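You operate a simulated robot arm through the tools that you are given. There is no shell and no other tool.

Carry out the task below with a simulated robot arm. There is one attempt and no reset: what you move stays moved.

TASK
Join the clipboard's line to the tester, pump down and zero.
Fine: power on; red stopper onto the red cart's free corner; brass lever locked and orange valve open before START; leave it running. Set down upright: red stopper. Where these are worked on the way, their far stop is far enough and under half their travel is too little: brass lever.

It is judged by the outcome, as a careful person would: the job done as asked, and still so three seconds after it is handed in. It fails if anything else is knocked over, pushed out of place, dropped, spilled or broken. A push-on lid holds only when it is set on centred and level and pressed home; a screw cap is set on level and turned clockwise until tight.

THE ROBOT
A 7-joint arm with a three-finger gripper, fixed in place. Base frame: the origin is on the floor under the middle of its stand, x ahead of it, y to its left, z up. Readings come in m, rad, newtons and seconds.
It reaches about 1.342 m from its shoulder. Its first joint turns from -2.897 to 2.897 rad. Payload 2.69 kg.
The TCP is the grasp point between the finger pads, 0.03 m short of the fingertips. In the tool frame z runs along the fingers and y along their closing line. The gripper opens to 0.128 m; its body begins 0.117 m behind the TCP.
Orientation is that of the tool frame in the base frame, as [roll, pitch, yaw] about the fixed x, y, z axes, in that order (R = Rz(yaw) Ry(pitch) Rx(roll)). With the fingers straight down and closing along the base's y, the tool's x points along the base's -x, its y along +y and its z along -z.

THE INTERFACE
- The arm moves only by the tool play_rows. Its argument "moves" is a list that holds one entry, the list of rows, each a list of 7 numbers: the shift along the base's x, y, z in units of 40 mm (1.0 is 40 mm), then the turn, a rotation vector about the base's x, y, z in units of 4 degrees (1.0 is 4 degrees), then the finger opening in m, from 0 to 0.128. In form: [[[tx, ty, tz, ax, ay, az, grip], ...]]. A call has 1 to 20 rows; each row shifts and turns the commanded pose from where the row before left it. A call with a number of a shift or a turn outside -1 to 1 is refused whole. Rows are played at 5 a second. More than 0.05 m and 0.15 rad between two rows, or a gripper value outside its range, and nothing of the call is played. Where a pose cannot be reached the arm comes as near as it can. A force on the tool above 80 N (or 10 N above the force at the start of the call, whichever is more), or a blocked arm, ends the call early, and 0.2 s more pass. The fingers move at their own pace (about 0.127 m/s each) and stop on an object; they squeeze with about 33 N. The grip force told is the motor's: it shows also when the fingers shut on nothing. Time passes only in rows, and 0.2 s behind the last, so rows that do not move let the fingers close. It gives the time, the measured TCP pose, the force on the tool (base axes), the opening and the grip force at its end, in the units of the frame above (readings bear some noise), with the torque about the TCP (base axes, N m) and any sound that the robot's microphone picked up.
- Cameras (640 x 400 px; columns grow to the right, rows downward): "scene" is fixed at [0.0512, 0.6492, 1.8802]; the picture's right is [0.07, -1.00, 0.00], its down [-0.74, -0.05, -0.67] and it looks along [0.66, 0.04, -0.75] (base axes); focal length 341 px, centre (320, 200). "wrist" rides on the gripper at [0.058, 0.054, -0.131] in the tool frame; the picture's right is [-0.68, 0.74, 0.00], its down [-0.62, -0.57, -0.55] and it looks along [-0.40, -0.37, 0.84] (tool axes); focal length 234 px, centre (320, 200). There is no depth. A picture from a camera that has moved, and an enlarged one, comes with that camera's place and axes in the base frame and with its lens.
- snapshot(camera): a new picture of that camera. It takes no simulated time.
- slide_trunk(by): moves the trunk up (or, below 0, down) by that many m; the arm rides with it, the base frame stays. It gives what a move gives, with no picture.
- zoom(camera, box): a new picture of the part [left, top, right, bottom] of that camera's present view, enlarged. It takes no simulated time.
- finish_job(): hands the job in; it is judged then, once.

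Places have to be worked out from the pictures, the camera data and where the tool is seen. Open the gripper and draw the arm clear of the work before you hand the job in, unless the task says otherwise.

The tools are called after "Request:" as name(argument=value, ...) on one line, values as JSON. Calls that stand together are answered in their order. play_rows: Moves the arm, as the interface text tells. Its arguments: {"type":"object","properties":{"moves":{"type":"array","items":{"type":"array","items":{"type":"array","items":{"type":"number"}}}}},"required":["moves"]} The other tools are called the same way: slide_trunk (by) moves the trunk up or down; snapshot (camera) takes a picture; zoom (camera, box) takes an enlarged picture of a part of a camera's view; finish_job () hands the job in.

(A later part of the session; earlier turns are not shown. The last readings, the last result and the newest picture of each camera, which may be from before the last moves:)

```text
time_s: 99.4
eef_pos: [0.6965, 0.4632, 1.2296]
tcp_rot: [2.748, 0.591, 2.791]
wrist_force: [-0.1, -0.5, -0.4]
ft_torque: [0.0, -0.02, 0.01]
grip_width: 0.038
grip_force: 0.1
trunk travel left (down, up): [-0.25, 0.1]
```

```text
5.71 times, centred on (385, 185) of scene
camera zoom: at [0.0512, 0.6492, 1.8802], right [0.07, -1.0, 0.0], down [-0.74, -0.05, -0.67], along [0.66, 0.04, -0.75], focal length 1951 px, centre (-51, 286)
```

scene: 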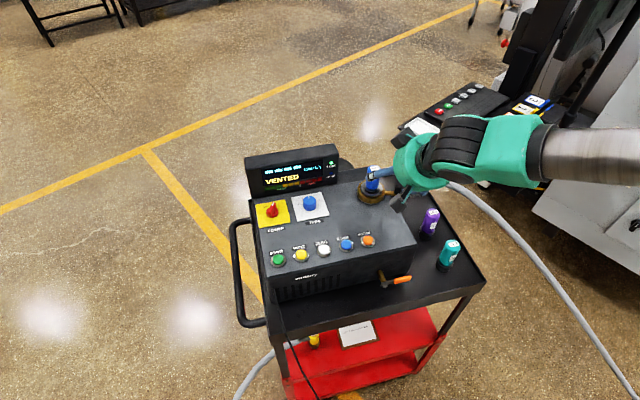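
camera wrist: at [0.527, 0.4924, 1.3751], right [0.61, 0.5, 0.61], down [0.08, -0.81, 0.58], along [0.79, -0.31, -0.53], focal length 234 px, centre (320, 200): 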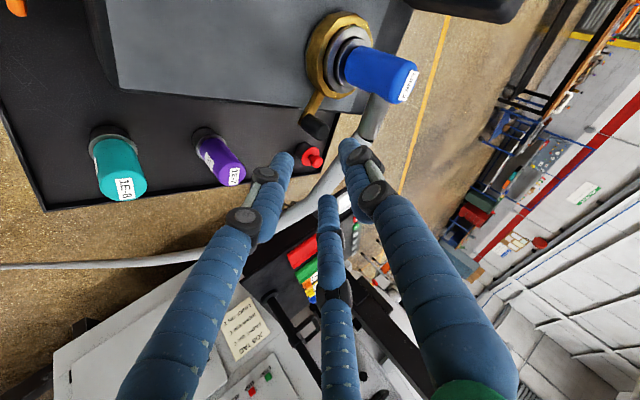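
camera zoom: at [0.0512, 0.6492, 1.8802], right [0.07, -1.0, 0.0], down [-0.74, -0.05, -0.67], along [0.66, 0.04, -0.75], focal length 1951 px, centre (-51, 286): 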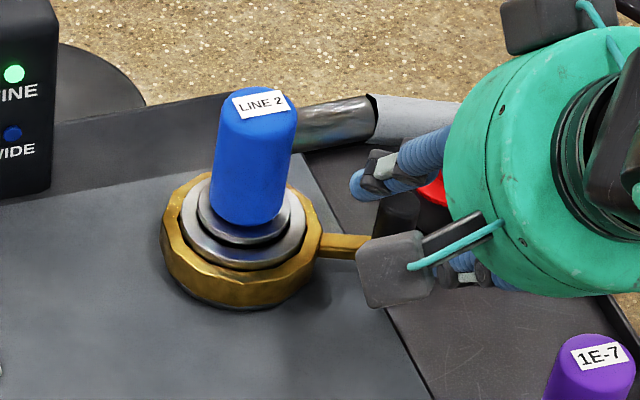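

Nearly there, with a slight correction to hit the post's upper part. I do the final advance and close on the post.

Request:
play_rows(moves=[[[0.193, 0.073, -0.255, 0, 0, 0, 0.038], [0.193, 0.073, -0.255, 0, 0, 0, 0.038], [0.193, 0.073, -0.255, 0, 0, 0, 0.038], [0, 0, 0, 0, 0, 0, 0.038]]])

Request:
zoom(camera="wrist", box=[240, 80, 420, 240])

Request:
zoom(camera="scene", box=[350, 150, 420, 220])

```text
time_s: 100.4
eef_pos: [0.7192, 0.4694, 1.1948]
tcp_rot: [2.751, 0.589, 2.794]
wrist_force: [-3.0, -10.8, -10.5]
ft_torque: [-0.53, -0.18, 0.05]
grip_width: 0.0451
grip_force: 5.4
trunk travel left (down, up): [-0.25, 0.1]
```

```text
2.50 times, centred on (330, 160) of wrist
camera zoom: at [0.6, 0.5137, 1.2784], right [0.62, 0.5, 0.61], down [0.08, -0.81, 0.58], along [0.78, -0.31, -0.54], focal length 585 px, centre (295, 300)
```

zoom: 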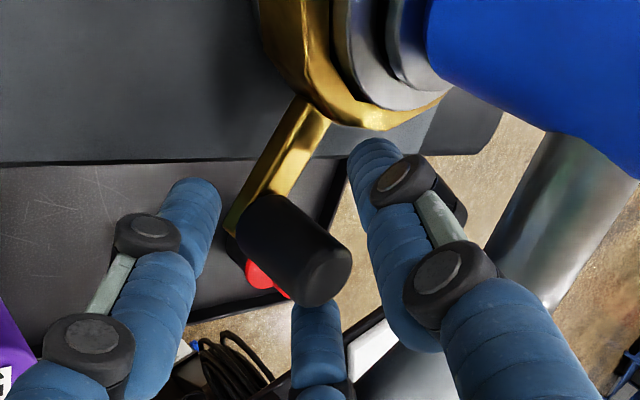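

```text
5.71 times, centred on (385, 185) of scene
camera zoom: at [0.0512, 0.6492, 1.8802], right [0.07, -1.0, 0.0], down [-0.74, -0.05, -0.67], along [0.66, 0.04, -0.75], focal length 1951 px, centre (-51, 286)
```

zoom: 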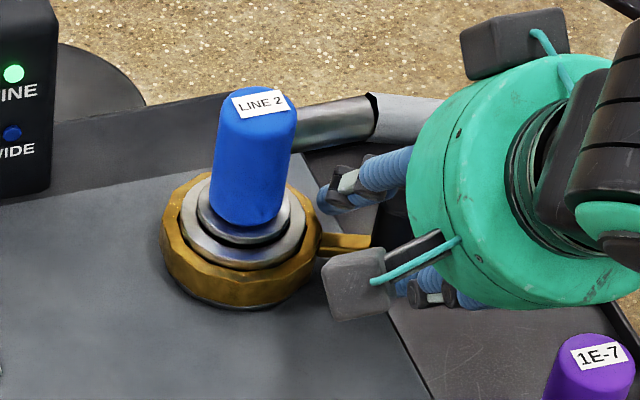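

Something is in contact: the force is (−3, −11, −10) N and the fingers were forced open slightly. I stop and look closely.

Request:
snapshot(camera="wrist")

Request:
zoom(camera="wrist", box=[270, 120, 390, 240])

Request:
zoom(camera="scene", box=[375, 160, 415, 200])

```text
taken
camera wrist: at [0.6, 0.5137, 1.2784], right [0.62, 0.5, 0.61], down [0.08, -0.81, 0.58], along [0.78, -0.31, -0.54], focal length 234 px, centre (320, 200)
```

wrist: 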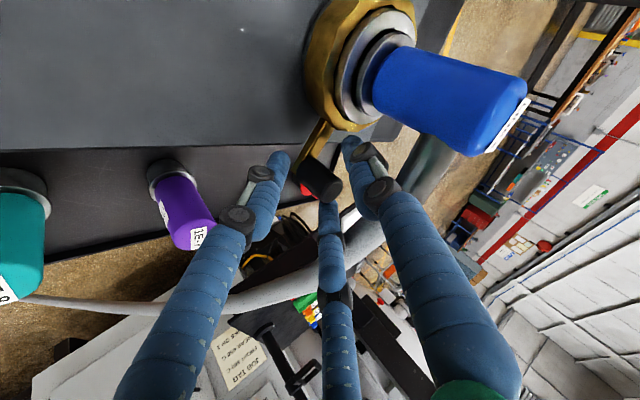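

```text
3.33 times, centred on (330, 180) of wrist
camera zoom: at [0.6, 0.5137, 1.2784], right [0.62, 0.5, 0.61], down [0.08, -0.81, 0.58], along [0.78, -0.31, -0.54], focal length 781 px, centre (287, 267)
```

zoom: 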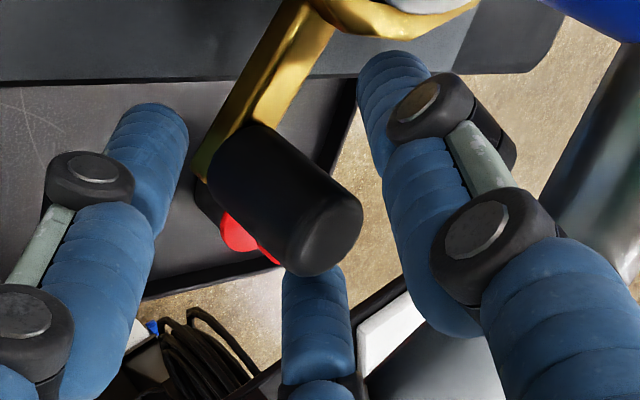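

```text
10.00 times, centred on (395, 180) of scene
camera zoom: at [0.0512, 0.6492, 1.8802], right [0.07, -1.0, 0.0], down [-0.74, -0.05, -0.67], along [0.66, 0.04, -0.75], focal length 3414 px, centre (-430, 400)
```

zoom: 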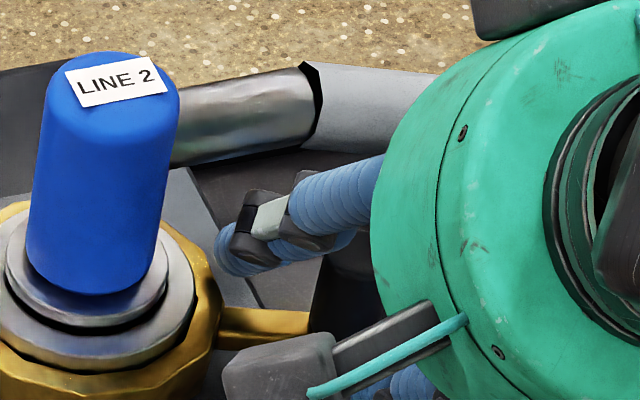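

The fingers' knuckles are right next to the tube and hose, so that's the likely contact. I back off 3 cm along the tool axis and verify the line is undisturbed.

Request:
play_rows(moves=[[[-0.154, -0.047, 0.191, 0, 0, 0, 0.038], [-0.154, -0.047, 0.191, 0, 0, 0, 0.038], [-0.308, -0.093, 0.383, 0, 0, 0, 0.038], [-0.308, -0.093, 0.383, 0, 0, 0, 0.038], [0, 0, 0, 0, 0, 0, 0.038]]])

Request:
snapshot(camera="wrist")

Request:
zoom(camera="scene", box=[350, 140, 430, 220])

```text
time_s: 101.6
eef_pos: [0.6832, 0.4617, 1.2432]
tcp_rot: [2.746, 0.593, 2.791]
wrist_force: [0.9, -0.9, 0.9]
ft_torque: [0.0, -0.01, -0.03]
grip_width: 0.0381
grip_force: 0.0
trunk travel left (down, up): [-0.25, 0.1]
```

```text
taken
camera wrist: at [0.5633, 0.5044, 1.3277], right [0.61, 0.5, 0.61], down [0.08, -0.81, 0.58], along [0.79, -0.31, -0.53], focal length 234 px, centre (320, 200)
```

wrist: 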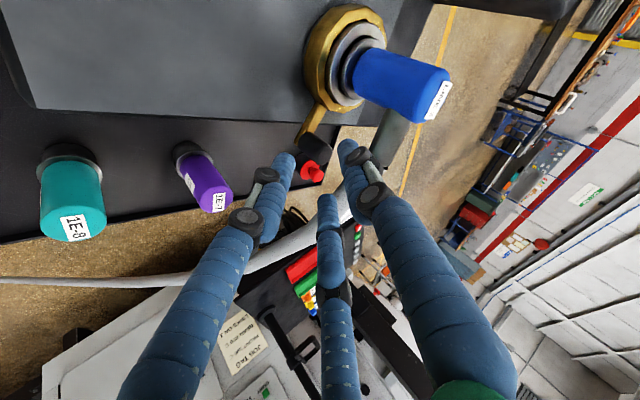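

```text
5.00 times, centred on (390, 180) of scene
camera zoom: at [0.0512, 0.6492, 1.8802], right [0.07, -1.0, 0.0], down [-0.74, -0.05, -0.67], along [0.66, 0.04, -0.75], focal length 1707 px, centre (-30, 300)
```

zoom: 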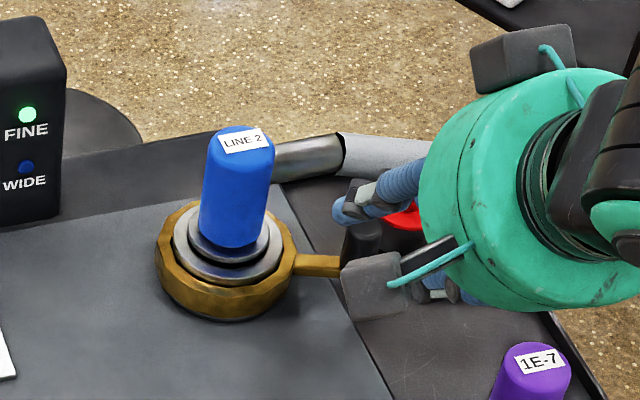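

The line is undisturbed. With the tube this close to the post, a cleaner way is to first turn LINE 2 about 30° counter-clockwise in the still-unlocked port, so the tube no longer shadows the lever. I retreat, bring the tool back to vertical, and go above the port.

Request:
play_rows(moves=[[[-0.5, -0.15, 0.62, 0, 0, 0, 0.06], [-0.5, -0.15, 0.62, 0, 0, 0, 0.06], [-0.5, -0.15, 0.62, 0, 0, 0, 0.06], [0, 0, 0.9, -0.291, 0.957, 0, 0.07], [0, 0, 0.9, -0.291, 0.957, 0, 0.07], [0.2, 0.1, 0.2, -0.291, 0.957, 0.8, 0.07], [0.2, 0.2, 0, -0.291, 0.957, 0.8, 0.07], [0.2, 0.2, 0, -0.291, 0.957, 0.8, 0.07], [0.3, 0.3, 0, -0.291, 0.957, 0.8, 0.07], [0.3, 0.3, 0, -0.291, 0.957, 0.8, 0.07], [0.3, 0.3, 0, -0.291, 0.957, 0.8, 0.07], [0.3, 0.3, 0, -0.291, 0.957, 0.8, 0.07], [0.3, 0.3, 0, -0.291, 0.957, 0.8, 0.07], [0.3, 0.2, 0, 0, 0, 1, 0.07], [0, 0, 0, 0, 0, 0, 0.07]]])

Request:
snapshot(camera="wrist")

Request:
snapshot(camera="scene")

```text
time_s: 104.8
eef_pos: [0.72, 0.5314, 1.3986]
tcp_rot: [3.033, -0.045, -2.873]
wrist_force: [-0.2, -0.5, 0.3]
ft_torque: [0.0, 0.0, -0.01]
grip_width: 0.0702
grip_force: 0.1
trunk travel left (down, up): [-0.25, 0.1]
```

```text
taken
camera wrist: at [0.659, 0.5546, 1.536], right [0.46, 0.89, 0.05], down [0.78, -0.43, 0.45], along [0.42, -0.17, -0.89], focal length 234 px, centre (320, 200)
```

wrist: 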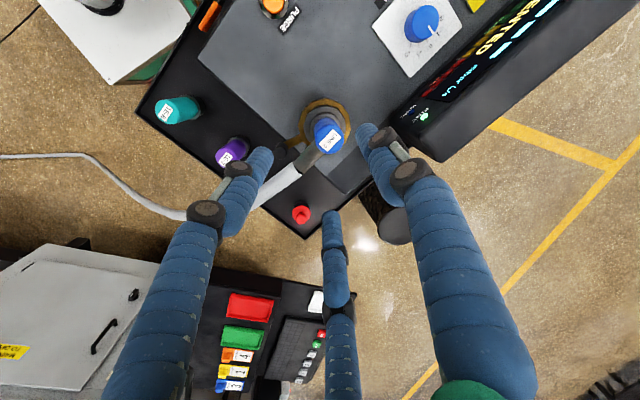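

```text
taken
```

scene: 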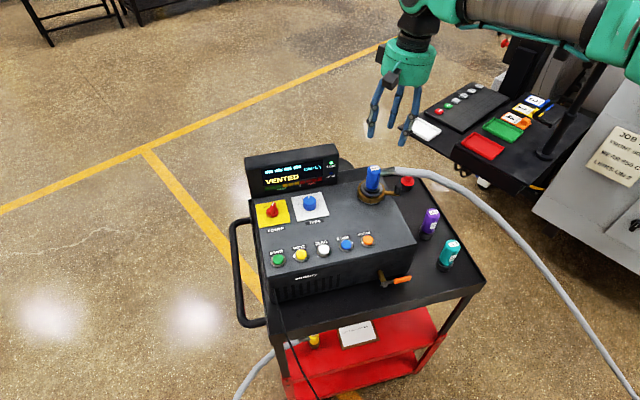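

The tool is nearly vertical, with about 6.7° of residual tilt. I level it, centre over the port and compare with the blue top.

Request:
play_rows(moves=[[[0.08, 0.23, 0, -0.665, -0.516, 0, 0.07], [0.08, 0.23, 0, -0.665, -0.516, 0, 0.07], [0, 0, 0, 0, 0, 0, 0.07]]])

Request:
snapshot(camera="wrist")

Request:
zoom(camera="wrist", box=[230, 70, 410, 230])

```text
time_s: 105.6
eef_pos: [0.7239, 0.5484, 1.3992]
tcp_rot: [3.141, 0.0, -2.875]
wrist_force: [-0.7, -0.2, -0.4]
ft_torque: [0.0, 0.01, 0.01]
grip_width: 0.0703
grip_force: 0.0
trunk travel left (down, up): [-0.25, 0.1]
```

```text
taken
camera wrist: at [0.6553, 0.5859, 1.5286], right [0.46, 0.89, 0.0], down [0.74, -0.39, 0.55], along [0.49, -0.25, -0.84], focal length 234 px, centre (320, 200)
```

wrist: 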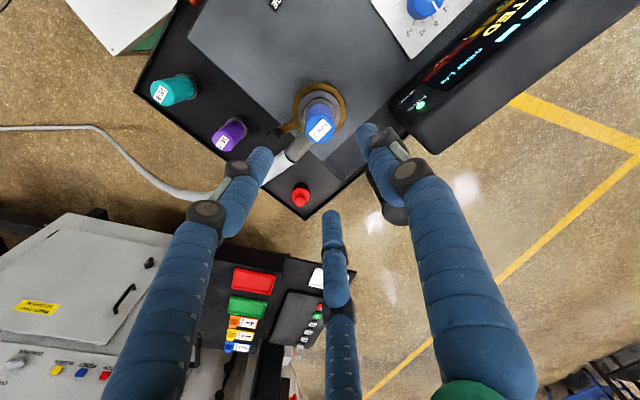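

```text
2.50 times, centred on (320, 150) of wrist
camera zoom: at [0.6553, 0.5859, 1.5286], right [0.46, 0.89, 0.0], down [0.74, -0.39, 0.55], along [0.49, -0.25, -0.84], focal length 585 px, centre (320, 325)
```

zoom: 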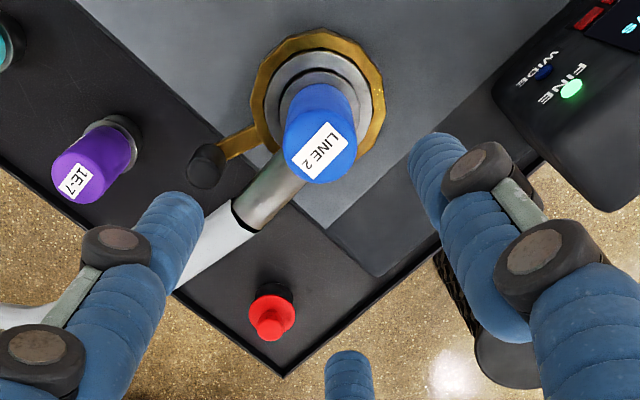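

The blue top is centred on the tool axis within about 4 mm, and the tube lies midway between two fingers. I descend around the body.

Request:
play_rows(moves=[[[0.08, 0, -0.8, 0, 0, 0, 0.07], [0, 0, -0.9, 0, 0, 0, 0.07], [0, 0, -0.9, 0, 0, 0, 0.07], [0, 0, -0.5, 0, 0, 0, 0.07], [0, 0, 0, 0, 0, 0, 0.07]]])

Request:
zoom(camera="wrist", box=[230, 70, 410, 230])

Request:
zoom(camera="scene", box=[340, 130, 430, 220])

```text
time_s: 106.8
eef_pos: [0.7272, 0.5479, 1.2781]
tcp_rot: [3.14, -0.001, -2.877]
wrist_force: [-0.6, -0.4, 0.2]
ft_torque: [-0.01, 0.0, 0.03]
grip_width: 0.0698
grip_force: 0.0
trunk travel left (down, up): [-0.25, 0.1]
```

```text
2.50 times, centred on (320, 150) of wrist
camera zoom: at [0.657, 0.5855, 1.4077], right [0.46, 0.89, 0.0], down [0.74, -0.39, 0.55], along [0.49, -0.25, -0.84], focal length 585 px, centre (320, 325)
```

zoom: 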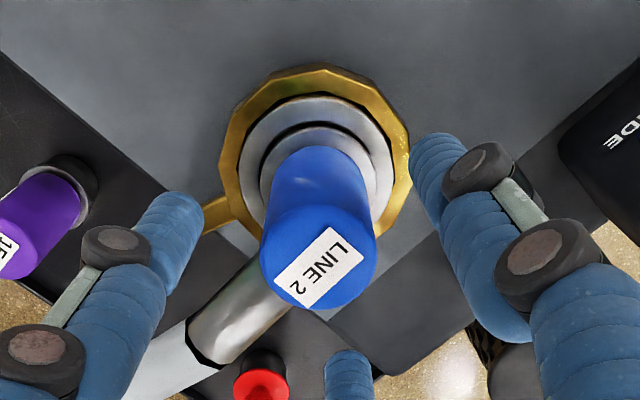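

```text
4.44 times, centred on (385, 175) of scene
camera zoom: at [0.0512, 0.6492, 1.8802], right [0.07, -1.0, 0.0], down [-0.74, -0.05, -0.67], along [0.66, 0.04, -0.75], focal length 1517 px, centre (31, 311)
```

zoom: 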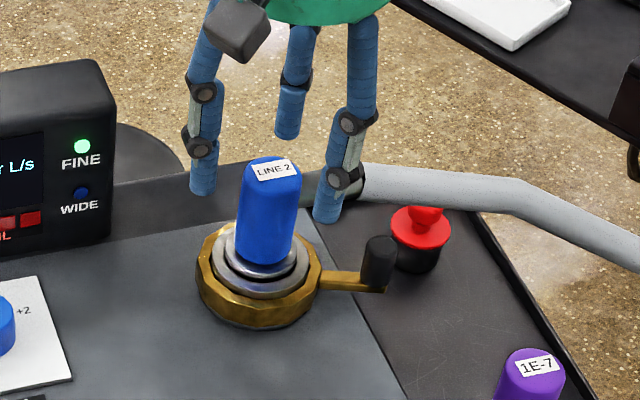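

Well aligned. I descend the last 3 cm and close gently on the body.

Request:
play_rows(moves=[[[0.02, 0, -0.4, 0, 0, 0, 0.07], [0, 0, -0.4, 0, 0, 0, 0.07], [0, 0, 0, 0, 0, 0, 0.055], [0, 0, 0, 0, 0, 0, 0.042], [0, 0, 0, 0, 0, 0, 0.03], [0, 0, 0, 0, 0, 0, 0.03]]])

Request:
zoom(camera="wrist", box=[230, 90, 410, 250])

Request:
zoom(camera="scene", box=[340, 130, 430, 220])

```text
time_s: 108.2
eef_pos: [0.7276, 0.5502, 1.2457]
tcp_rot: [3.137, -0.001, -2.876]
wrist_force: [0.9, -0.2, -0.6]
ft_torque: [0.02, -0.01, 0.0]
grip_width: 0.0348
grip_force: 33.3
trunk travel left (down, up): [-0.25, 0.1]
```

```text
2.50 times, centred on (320, 170) of wrist
camera zoom: at [0.6581, 0.5862, 1.3747], right [0.46, 0.89, 0.0], down [0.74, -0.39, 0.55], along [0.49, -0.25, -0.84], focal length 585 px, centre (320, 275)
```

zoom: 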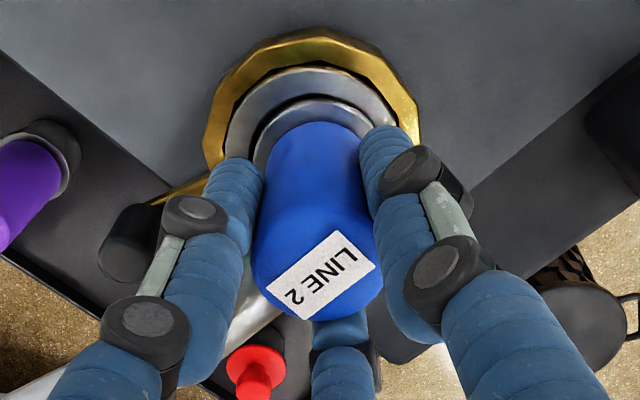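

```text
4.44 times, centred on (385, 175) of scene
camera zoom: at [0.0512, 0.6492, 1.8802], right [0.07, -1.0, 0.0], down [-0.74, -0.05, -0.67], along [0.66, 0.04, -0.75], focal length 1517 px, centre (31, 311)
```

zoom: 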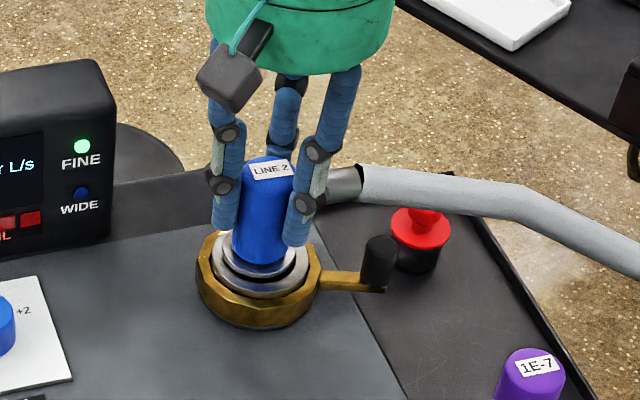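

Gripped at 0.0348 m with no side load, so the line is exactly on the port axis. I rotate it 32° counter-clockwise in place.

Request:
play_rows(moves=[[[0, 0, 0, 0, 0, 1, 0.03], [0, 0, 0, 0, 0, 1, 0.03], [0, 0, 0, 0, 0, 1, 0.03], [0, 0, 0, 0, 0, 1, 0.03], [0, 0, 0, 0, 0, 1, 0.03], [0, 0, 0, 0, 0, 1, 0.03], [0, 0, 0, 0, 0, 1, 0.03], [0, 0, 0, 0, 0, 1, 0.03], [0, 0, 0, 0, 0, 0, 0.03]]])

Request:
snapshot(camera="wrist")

Request:
snapshot(camera="scene")

Request:
zoom(camera="scene", box=[340, 130, 430, 220])

```text
time_s: 110.2
eef_pos: [0.7275, 0.5482, 1.2447]
tcp_rot: [3.14, 0.001, -2.315]
wrist_force: [-1.5, 2.4, 21.4]
ft_torque: [0.16, 0.09, 0.06]
grip_width: 0.035
grip_force: 32.7
trunk travel left (down, up): [-0.25, 0.1]
```

```text
taken
camera wrist: at [0.6485, 0.5414, 1.3744], right [-0.08, 1.0, 0.0], down [0.83, 0.07, 0.55], along [0.55, 0.05, -0.84], focal length 234 px, centre (320, 200)
```

wrist: 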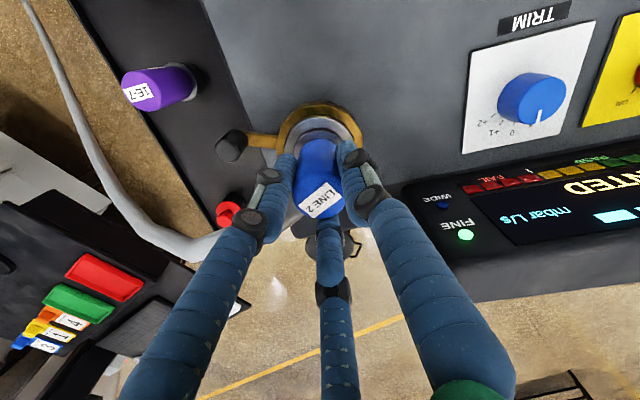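

```text
taken
```

scene: 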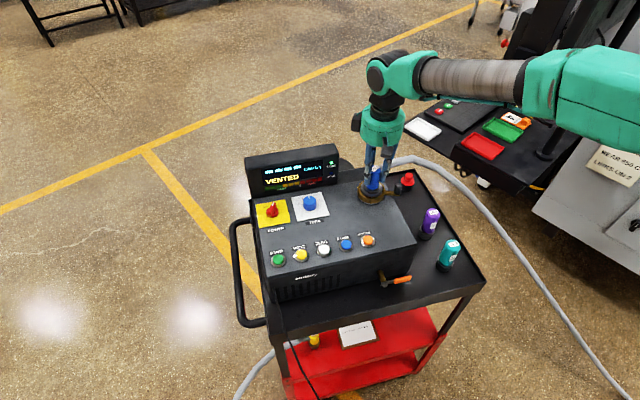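

```text
4.44 times, centred on (385, 175) of scene
camera zoom: at [0.0512, 0.6492, 1.8802], right [0.07, -1.0, 0.0], down [-0.74, -0.05, -0.67], along [0.66, 0.04, -0.75], focal length 1517 px, centre (31, 311)
```

zoom: 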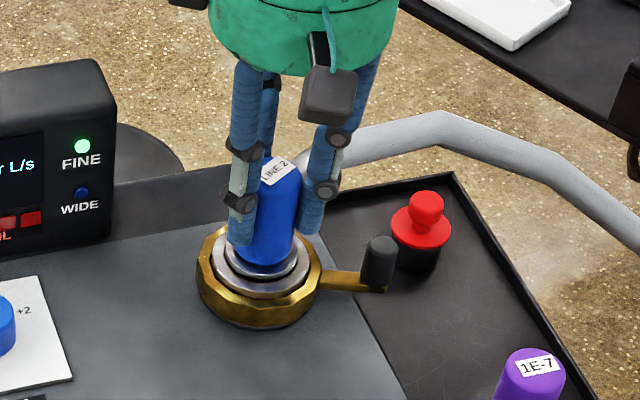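

The tube now points away to the back-right, clear of the lever; the stopper is still upright and the line is pressed home (21 N). I open and lift straight up.

Request:
play_rows(moves=[[[0, 0, 0.06, 0, 0, 0, 0.03], [0, 0, 0, 0, 0, 0, 0.05], [0, 0, 0, 0, 0, 0, 0.07], [0, 0, 0, 0, 0, 0, 0.07], [0, 0, 0.4, 0, 0, 0, 0.07], [0, 0, 0.8, 0, 0, 0, 0.07], [0, 0, 1, 0, 0, 0, 0.07], [0, 0, 0.8, 0, 0, 0, 0.07], [0, 0, 0, 0, 0, 0, 0.07]]])

Request:
snapshot(camera="wrist")

Request:
zoom(camera="scene", box=[340, 130, 430, 220])

```text
time_s: 112.2
eef_pos: [0.7278, 0.5473, 1.3661]
tcp_rot: [3.139, -0.002, -2.318]
wrist_force: [-0.7, -0.1, -0.7]
ft_torque: [0.0, -0.02, -0.01]
grip_width: 0.0698
grip_force: 0.1
trunk travel left (down, up): [-0.25, 0.1]
```

```text
taken
camera wrist: at [0.649, 0.5408, 1.4964], right [-0.08, 1.0, 0.0], down [0.83, 0.07, 0.55], along [0.54, 0.04, -0.84], focal length 234 px, centre (320, 200)
```

wrist: 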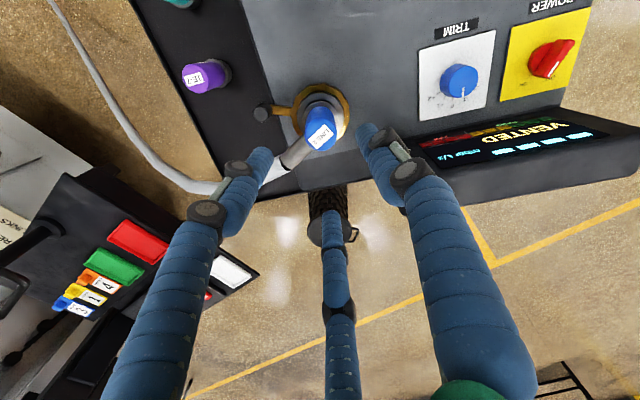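

```text
4.44 times, centred on (385, 175) of scene
camera zoom: at [0.0512, 0.6492, 1.8802], right [0.07, -1.0, 0.0], down [-0.74, -0.05, -0.67], along [0.66, 0.04, -0.75], focal length 1517 px, centre (31, 311)
```

zoom: 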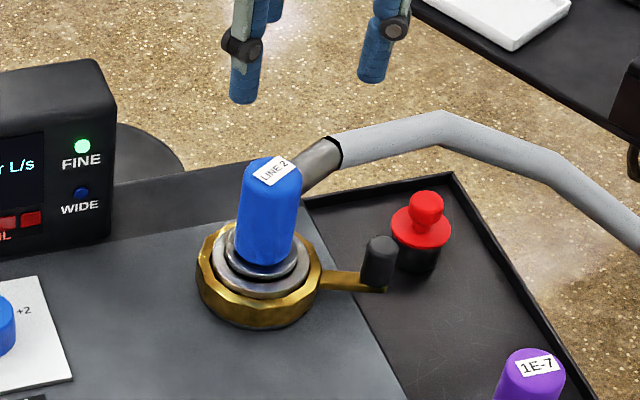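

The path to the lever is clear now. I move over the black post and check alignment from above.

Request:
play_rows(moves=[[[-0.03, -0.62, 0, 0, 0, -0.7, 0.045], [-0.03, -0.62, 0, 0, 0, -0.7, 0.045], [0, -0.62, -0.4, 0, 0, -0.6, 0.042], [0, 0, -0.8, 0, 0, 0, 0.042], [0, 0, -0.5, 0, 0, 0, 0.042], [0, 0, 0, 0, 0, 0, 0.042]]])

Request:
snapshot(camera="wrist")

Request:
zoom(camera="wrist", box=[240, 70, 400, 210])

Request:
zoom(camera="scene", box=[340, 130, 430, 220])

```text
time_s: 113.6
eef_pos: [0.7284, 0.4724, 1.2973]
tcp_rot: [3.14, 0.001, -2.457]
wrist_force: [0.5, -0.4, 0.0]
ft_torque: [0.0, -0.04, 0.02]
grip_width: 0.042
grip_force: 0.1
trunk travel left (down, up): [-0.25, 0.1]
```

```text
taken
camera wrist: at [0.6497, 0.4775, 1.4272], right [0.06, 1.0, 0.0], down [0.84, -0.05, 0.55], along [0.55, -0.03, -0.84], focal length 234 px, centre (320, 200)
```

wrist: 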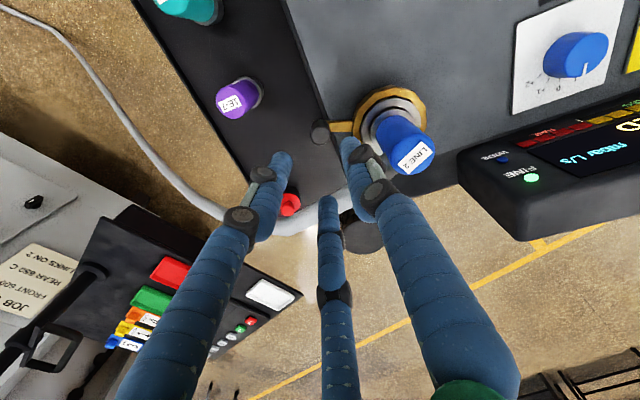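

```text
2.86 times, centred on (320, 140) of wrist
camera zoom: at [0.6497, 0.4775, 1.4272], right [0.06, 1.0, 0.0], down [0.84, -0.05, 0.55], along [0.55, -0.03, -0.84], focal length 669 px, centre (320, 371)
```

zoom: 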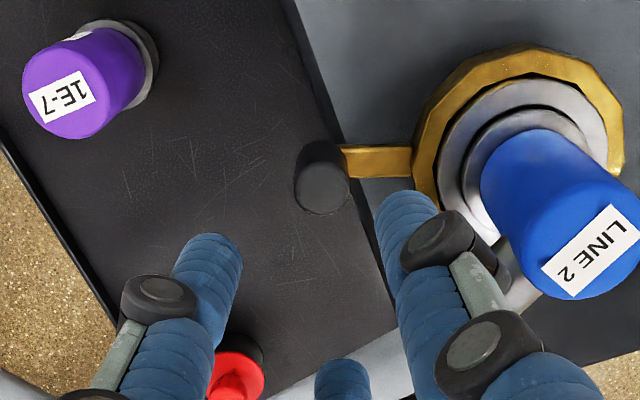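

```text
4.44 times, centred on (385, 175) of scene
camera zoom: at [0.0512, 0.6492, 1.8802], right [0.07, -1.0, 0.0], down [-0.74, -0.05, -0.67], along [0.66, 0.04, -0.75], focal length 1517 px, centre (31, 311)
```

zoom: 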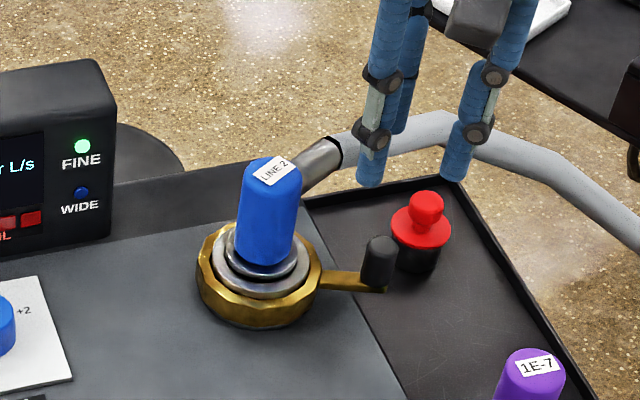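

The post is about 3–4 mm toward −x of the tool axis. I correct, lower around it and close.

Request:
play_rows(moves=[[[-0.08, 0.03, -0.6, 0, 0, 0, 0.044], [0, 0, -0.7, 0, 0, 0, 0.044], [0, 0, -0.7, 0, 0, 0, 0.044], [0, 0, -0.45, 0, 0, 0, 0.044], [0, 0, 0, 0, 0, 0, 0.03], [0, 0, 0, 0, 0, 0, 0.012], [0, 0, 0, 0, 0, 0, 0.012]]])

Request:
zoom(camera="wrist", box=[240, 90, 400, 230])

Request:
zoom(camera="scene", box=[340, 130, 430, 220])

```text
time_s: 115.2
eef_pos: [0.7244, 0.4734, 1.1983]
tcp_rot: [3.138, -0.004, -2.457]
wrist_force: [-11.4, -11.6, -0.4]
ft_torque: [-0.44, 0.45, 0.06]
grip_width: 0.0187
grip_force: 32.9
trunk travel left (down, up): [-0.25, 0.1]
```

```text
2.86 times, centred on (320, 160) of wrist
camera zoom: at [0.6459, 0.4792, 1.3286], right [0.06, 1.0, 0.0], down [0.84, -0.05, 0.55], along [0.54, -0.03, -0.84], focal length 669 px, centre (320, 314)
```

zoom: 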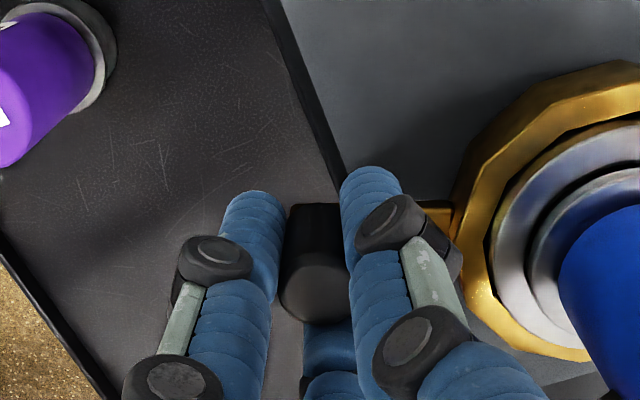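

```text
4.44 times, centred on (385, 175) of scene
camera zoom: at [0.0512, 0.6492, 1.8802], right [0.07, -1.0, 0.0], down [-0.74, -0.05, -0.67], along [0.66, 0.04, -0.75], focal length 1517 px, centre (31, 311)
```

zoom: 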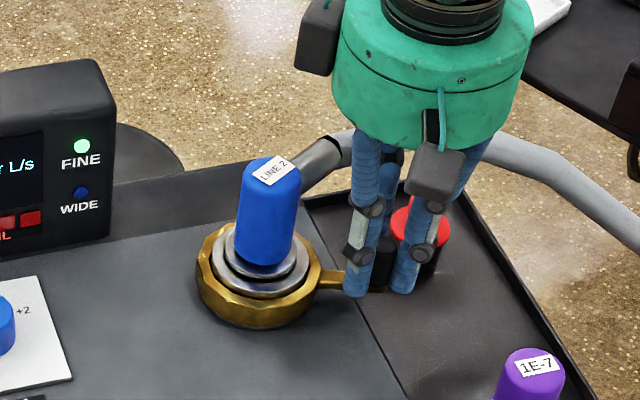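

The post is held again (0.0187 m). I swing the lever clockwise about the port axis, first 20°.

Request:
play_rows(moves=[[[-0.172, -0.031, 0, 0, 0, -1, 0.012], [-0.131, 0.018, 0, 0, 0, -1, 0.012], [-0.129, 0.0275, 0, 0, 0, -1, 0.012], [-0.127, 0.036, 0, 0, 0, -1, 0.012], [-0.124, 0.045, 0, 0, 0, -1, 0.012], [0, 0, 0, 0, 0, 0, 0.012]]])

Request:
zoom(camera="scene", box=[340, 130, 430, 220])

```text
time_s: 116.6
eef_pos: [0.6958, 0.4797, 1.1991]
tcp_rot: [3.141, 0.001, -2.808]
wrist_force: [2.7, 4.6, 1.0]
ft_torque: [0.37, -0.19, -0.08]
grip_width: 0.0185
grip_force: 33.2
trunk travel left (down, up): [-0.25, 0.1]
```

```text
4.44 times, centred on (385, 175) of scene
camera zoom: at [0.0512, 0.6492, 1.8802], right [0.07, -1.0, 0.0], down [-0.74, -0.05, -0.67], along [0.66, 0.04, -0.75], focal length 1517 px, centre (31, 311)
```

zoom: 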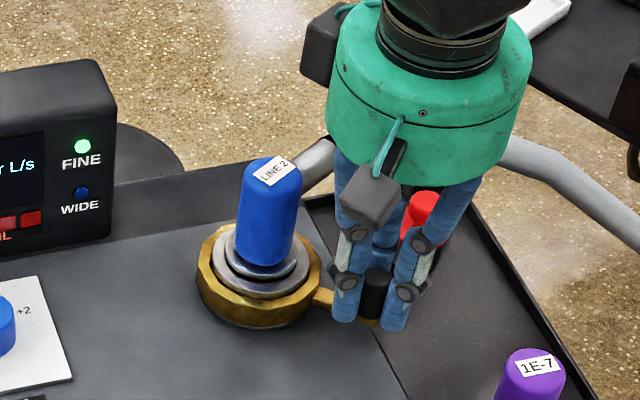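

The lever swings smoothly with low force (about 5 N). I continue another 20°.

Request:
play_rows(moves=[[[-0.121, 0.054, 0, 0, 0, -1, 0.012], [-0.1165, 0.062, 0, 0, 0, -1, 0.012], [-0.112, 0.07, 0, 0, 0, -1, 0.012], [-0.107, 0.078, 0, 0, 0, -1, 0.012], [-0.101, 0.085, 0, 0, 0, -1, 0.012], [0, 0, 0, 0, 0, 0, 0.012]]])

Request:
zoom(camera="scene", box=[340, 130, 430, 220])

```text
time_s: 118.0
eef_pos: [0.6745, 0.4939, 1.1997]
tcp_rot: [3.139, -0.001, 3.127]
wrist_force: [15.7, 14.9, 0.1]
ft_torque: [0.46, -0.59, -0.07]
grip_width: 0.0185
grip_force: 32.9
trunk travel left (down, up): [-0.25, 0.1]
```

```text
4.44 times, centred on (385, 175) of scene
camera zoom: at [0.0512, 0.6492, 1.8802], right [0.07, -1.0, 0.0], down [-0.74, -0.05, -0.67], along [0.66, 0.04, -0.75], focal length 1517 px, centre (31, 311)
```

zoom: 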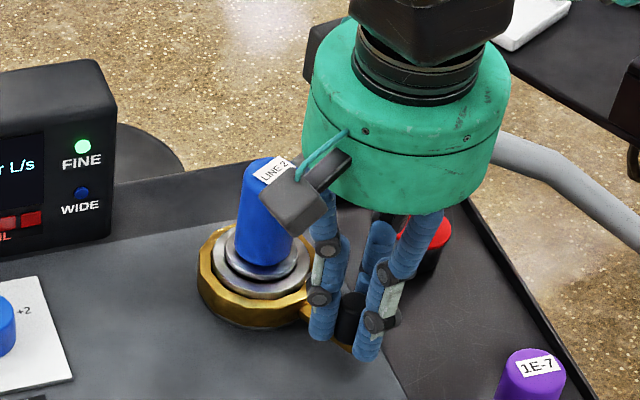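

A radial force of about 21 N inward means I'm about 3 mm outside the true arc. I correct inward and finish the last 20°.

Request:
play_rows(moves=[[[-0.045, 0.146, 0, 0, 0, -1, 0.012], [-0.0885, 0.098, 0, 0, 0, -1, 0.012], [-0.081, 0.104, 0, 0, 0, -1, 0.012], [0, 0, 0, 0, 0, 0, 0.012]]])

Request:
zoom(camera="scene", box=[340, 130, 430, 220])

```text
time_s: 119.0
eef_pos: [0.6661, 0.5067, 1.1986]
tcp_rot: [-3.141, -0.002, 2.918]
wrist_force: [-5.0, -2.6, 0.5]
ft_torque: [-0.2, 0.25, 0.01]
grip_width: 0.0183
grip_force: 33.4
trunk travel left (down, up): [-0.25, 0.1]
```

```text
4.44 times, centred on (385, 175) of scene
camera zoom: at [0.0512, 0.6492, 1.8802], right [0.07, -1.0, 0.0], down [-0.74, -0.05, -0.67], along [0.66, 0.04, -0.75], focal length 1517 px, centre (31, 311)
```

zoom: 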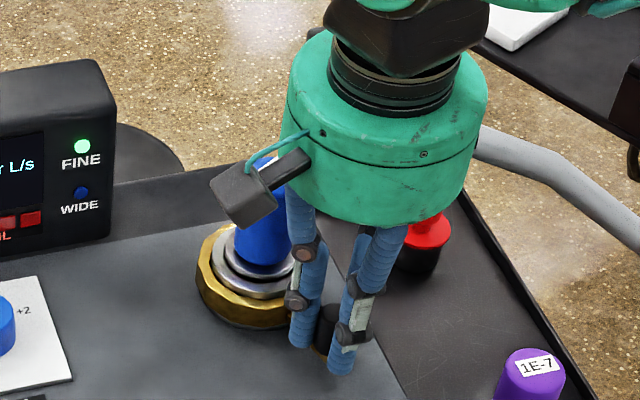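

Now near the original locked angle. I continue to the stop and watch the tangential force.

Request:
play_rows(moves=[[[-0.074, 0.11, 0, 0, 0, -1, 0.012], [-0.066, 0.114, 0, 0, 0, -1, 0.012], [0, 0, 0, 0, 0, 0, 0.012]]])

Request:
play_rows(moves=[[[-0.058, 0.119, 0, 0, 0, -1, 0.012], [0, 0, 0, 0, 0, 0, 0.012]]])

Request:
zoom(camera="scene", box=[340, 130, 430, 220])

```text
time_s: 119.8
eef_pos: [0.6616, 0.5136, 1.1993]
tcp_rot: [-3.141, -0.001, 2.779]
wrist_force: [7.2, -21.9, 0.8]
ft_torque: [-0.82, -0.3, 0.03]
grip_width: 0.0187
grip_force: 33.4
trunk travel left (down, up): [-0.25, 0.1]
```

```text
time_s: 120.4
eef_pos: [0.6577, 0.5193, 1.2004]
tcp_rot: [3.139, 0.0, 2.708]
wrist_force: [14.1, -23.0, -0.4]
ft_torque: [-0.7, -0.42, 0.0]
grip_width: 0.0295
grip_force: 13.3
trunk travel left (down, up): [-0.25, 0.1]
```

```text
4.44 times, centred on (385, 175) of scene
camera zoom: at [0.0512, 0.6492, 1.8802], right [0.07, -1.0, 0.0], down [-0.74, -0.05, -0.67], along [0.66, 0.04, -0.75], focal length 1517 px, centre (31, 311)
```

zoom: 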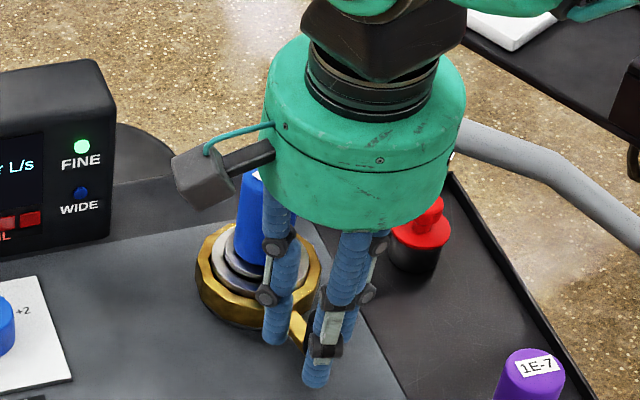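

The lever is back against its locked stop, at the same place it started (about 0.661, 0.5135), with 22+ N resisting. I relax, open and lift off.

Request:
play_rows(moves=[[[0.09, -0.17, 0, 0, 0, 0, 0.03], [0, 0, 0, 0, 0, 0, 0.045], [0, 0, 0, 0, 0, 0, 0.045], [0, 0, 0.5, 0, 0, 0, 0.045], [0, 0, 1, 0, 0, 0, 0.045], [0, 0, 1, 0, 0, 0, 0.045], [0, 0, 0.6, 0, 0, 0, 0.045], [0, 0, 0, 0, 0, 0, 0.045]]])

Request:
snapshot(camera="wrist")

Request:
zoom(camera="scene", box=[340, 130, 430, 220])

```text
time_s: 122.2
eef_pos: [0.6593, 0.5171, 1.3228]
tcp_rot: [3.14, -0.002, 2.709]
wrist_force: [-0.4, -1.0, -0.4]
ft_torque: [-0.01, -0.02, -0.01]
grip_width: 0.045
grip_force: 0.2
trunk travel left (down, up): [-0.25, 0.1]
```

```text
taken
camera wrist: at [0.6301, 0.59, 1.4531], right [0.92, 0.38, 0.0], down [0.32, -0.77, 0.55], along [0.21, -0.5, -0.84], focal length 234 px, centre (320, 200)
```

wrist: 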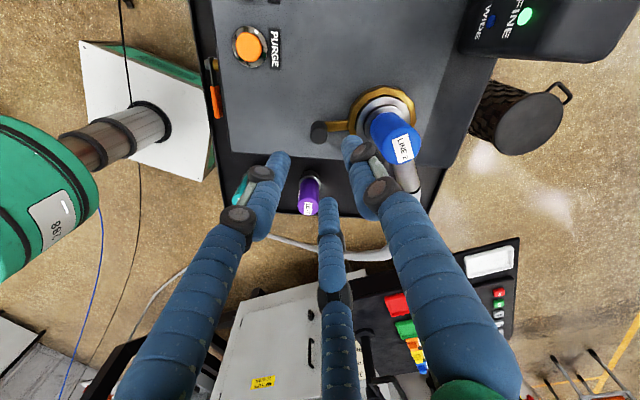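

```text
4.44 times, centred on (385, 175) of scene
camera zoom: at [0.0512, 0.6492, 1.8802], right [0.07, -1.0, 0.0], down [-0.74, -0.05, -0.67], along [0.66, 0.04, -0.75], focal length 1517 px, centre (31, 311)
```

zoom: 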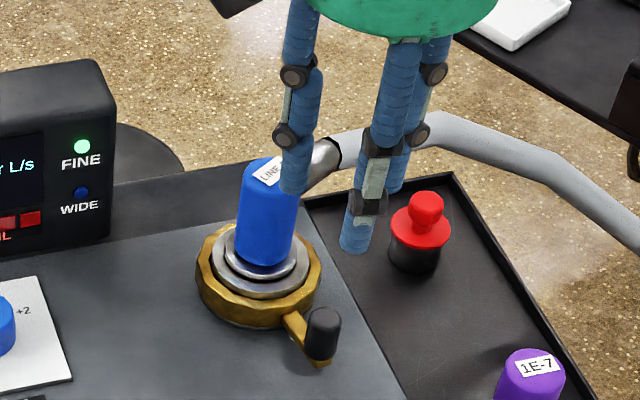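

The lever is locked in its original position with LINE 2 clamped. Next is the orange valve, so I back off to the front and look at it closely before touching it.

Request:
play_rows(moves=[[[-0.44, -0.07, 0.3, 0, 0, 1, 0.06], [-0.44, -0.07, 0.3, 0, 0, 1, 0.08], [-0.44, -0.07, 0, 0, 0, 1, 0.1], [-0.44, -0.07, 0, 0, 0, 1, 0.1], [-0.44, -0.07, 0, 0, 0, 1, 0.1], [-0.44, -0.07, 0, 0, 0, 1, 0.1], [-0.44, -0.07, 0, 0, 0, 1, 0.1], [-0.44, -0.07, 0, 0, 0, 1, 0.1], [-0.44, -0.07, 0, 0, 0, 1, 0.1], [-0.44, -0.07, 0, 0, 0, 1, 0.1], [-0.44, -0.07, 0, 0, 0, 1, 0.1], [-0.44, -0.07, 0, 0, 0, 1, 0.1], [-0.44, -0.07, 0, 0, 0, 1, 0.1], [-0.44, -0.07, -0.6, 0, 0, 1, 0.1], [-0.44, -0.07, -0.7, 0, 0, 1, 0.1], [-0.44, -0.07, -0.7, 0, 0, 1, 0.1], [-0.44, -0.07, -0.7, 0, 0, 1, 0.1], [0, 0, 0, 0, 0, 0, 0.1]]])

Request:
snapshot(camera="wrist")

Request:
snapshot(camera="scene")

```text
time_s: 126.0
eef_pos: [0.3629, 0.4674, 1.2394]
tcp_rot: [3.137, 0.0, -2.387]
wrist_force: [-1.4, 0.5, -0.2]
ft_torque: [-0.01, -0.02, 0.01]
grip_width: 0.1002
grip_force: 0.0
trunk travel left (down, up): [-0.25, 0.1]
```

```text
taken
camera wrist: at [0.284, 0.4665, 1.3694], right [-0.01, 1.0, 0.0], down [0.84, 0.01, 0.55], along [0.55, 0.01, -0.84], focal length 234 px, centre (320, 200)
```

wrist: 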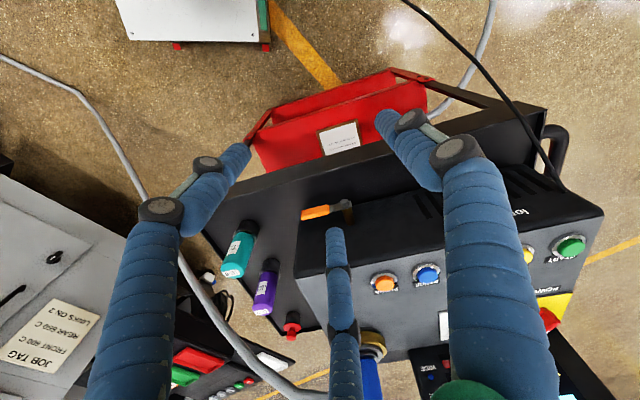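

```text
taken
```

scene: 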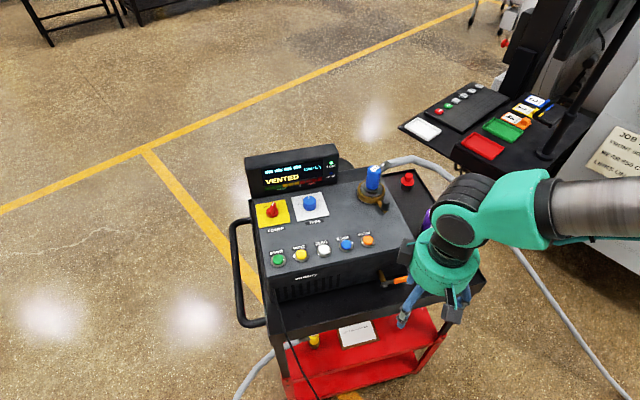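

Request:
zoom(camera="wrist", box=[270, 170, 370, 240])

Request:
zoom(camera="scene", box=[370, 255, 430, 305])

```text
5.71 times, centred on (320, 205) of wrist
camera zoom: at [0.284, 0.4665, 1.3694], right [-0.01, 1.0, 0.0], down [0.84, 0.01, 0.55], along [0.55, 0.01, -0.84], focal length 1338 px, centre (320, 171)
```

zoom: 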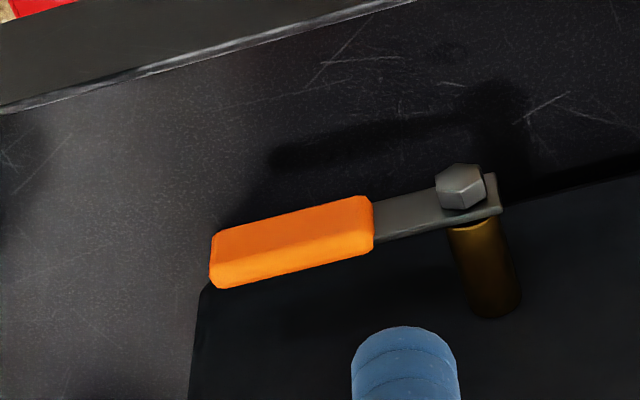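

```text
8.00 times, centred on (400, 280) of scene
camera zoom: at [0.0512, 0.6492, 1.8802], right [0.07, -1.0, 0.0], down [-0.74, -0.05, -0.67], along [0.66, 0.04, -0.75], focal length 2731 px, centre (-320, -440)
```

zoom: 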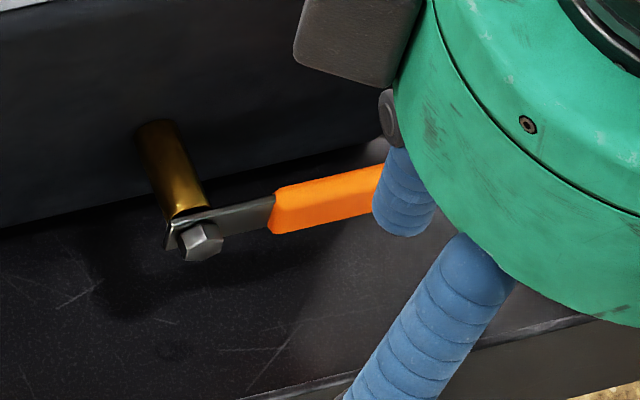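

The valve handle (tip about 67 mm from its pivot bolt at (0.479, 0.507, 1.08)) swings about the stub axis, up or down. I'll gently press the handle end from above with closed fingertips to learn which way it turns; first I position above it.

Request:
play_rows(moves=[[[0.8, -0.08, 0, 0, 0, 0, 0], [0.8, -0.08, 0, 0, 0, 0, 0], [0.8, -0.08, 0, 0, 0, 0, 0], [0.8, -0.08, 0, 0, 0, 0, 0], [0, 0, -0.6, 0, 0, 0, 0], [0, 0, 0, 0, 0, 0, 0]]])

Request:
snapshot(camera="wrist")

Request:
zoom(camera="wrist", box=[250, 70, 390, 190])

Request:
zoom(camera="scene", box=[360, 220, 450, 310])

```text
time_s: 127.4
eef_pos: [0.4873, 0.4582, 1.2158]
tcp_rot: [3.141, 0.0, -2.388]
wrist_force: [0.3, 0.5, 0.8]
ft_torque: [-0.01, -0.02, 0.03]
grip_width: 0.0022
grip_force: 31.4
trunk travel left (down, up): [-0.25, 0.1]
```

```text
taken
camera wrist: at [0.4082, 0.4569, 1.3456], right [-0.01, 1.0, 0.0], down [0.84, 0.01, 0.55], along [0.55, 0.01, -0.84], focal length 234 px, centre (320, 200)
```

wrist: 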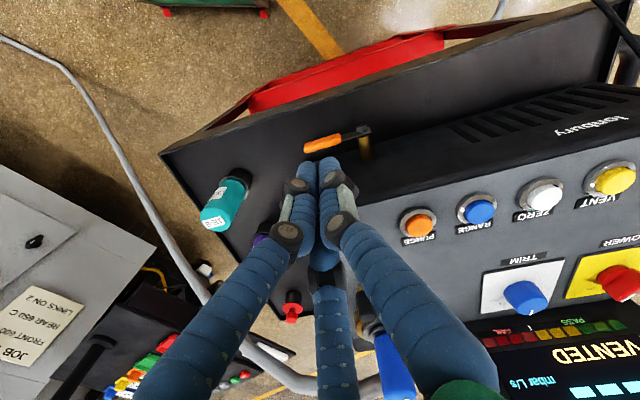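

```text
3.33 times, centred on (320, 130) of wrist
camera zoom: at [0.4082, 0.4569, 1.3456], right [-0.01, 1.0, 0.0], down [0.84, 0.01, 0.55], along [0.55, 0.01, -0.84], focal length 781 px, centre (320, 433)
```

zoom: 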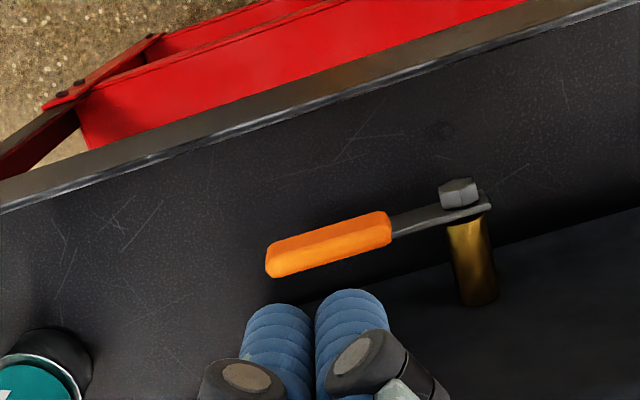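

```text
4.44 times, centred on (405, 265) of scene
camera zoom: at [0.0512, 0.6492, 1.8802], right [0.07, -1.0, 0.0], down [-0.74, -0.05, -0.67], along [0.66, 0.04, -0.75], focal length 1517 px, centre (-58, -89)
```

zoom: 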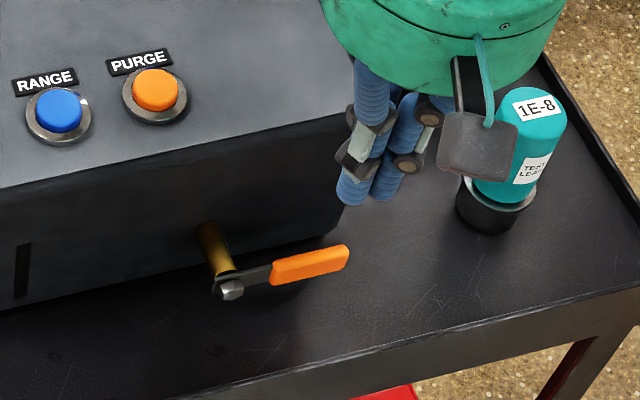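

The handle's end is about 14 mm further in +x. I shift over it and lower to just above.

Request:
play_rows(moves=[[[0.36, -0.28, 0, 0, 0, 0, 0], [0, 0, -0.7, 0, 0, 0, 0], [0, 0, -0.7, 0, 0, 0, 0], [0, 0, -0.4, 0, 0, 0, 0], [0, 0, 0, 0, 0, 0, 0]]])

Request:
zoom(camera="wrist", box=[250, 70, 390, 190])

Request:
zoom(camera="scene", box=[360, 230, 440, 310])

```text
time_s: 128.6
eef_pos: [0.5055, 0.4423, 1.1432]
tcp_rot: [3.139, 0.001, -2.388]
wrist_force: [0.1, -0.2, 0.2]
ft_torque: [0.03, 0.01, 0.02]
grip_width: 0.0021
grip_force: 31.4
trunk travel left (down, up): [-0.25, 0.1]
```

```text
3.33 times, centred on (320, 130) of wrist
camera zoom: at [0.4258, 0.4429, 1.273], right [-0.01, 1.0, 0.0], down [0.84, 0.01, 0.55], along [0.55, 0.01, -0.84], focal length 781 px, centre (320, 433)
```

zoom: 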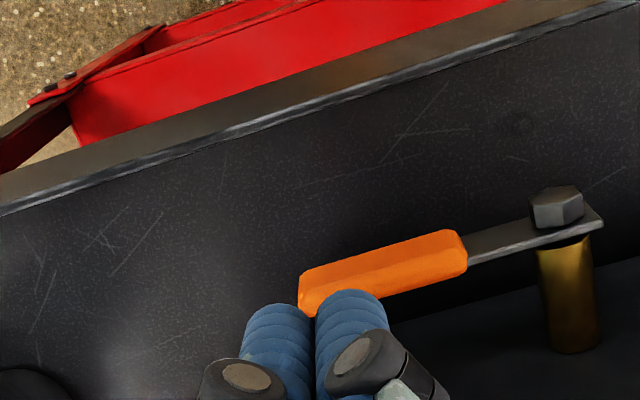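

```text
5.00 times, centred on (400, 270) of scene
camera zoom: at [0.0512, 0.6492, 1.8802], right [0.07, -1.0, 0.0], down [-0.74, -0.05, -0.67], along [0.66, 0.04, -0.75], focal length 1707 px, centre (-80, -150)
```

zoom: 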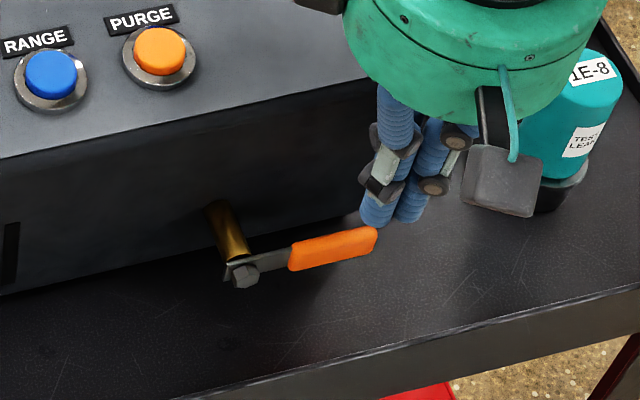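

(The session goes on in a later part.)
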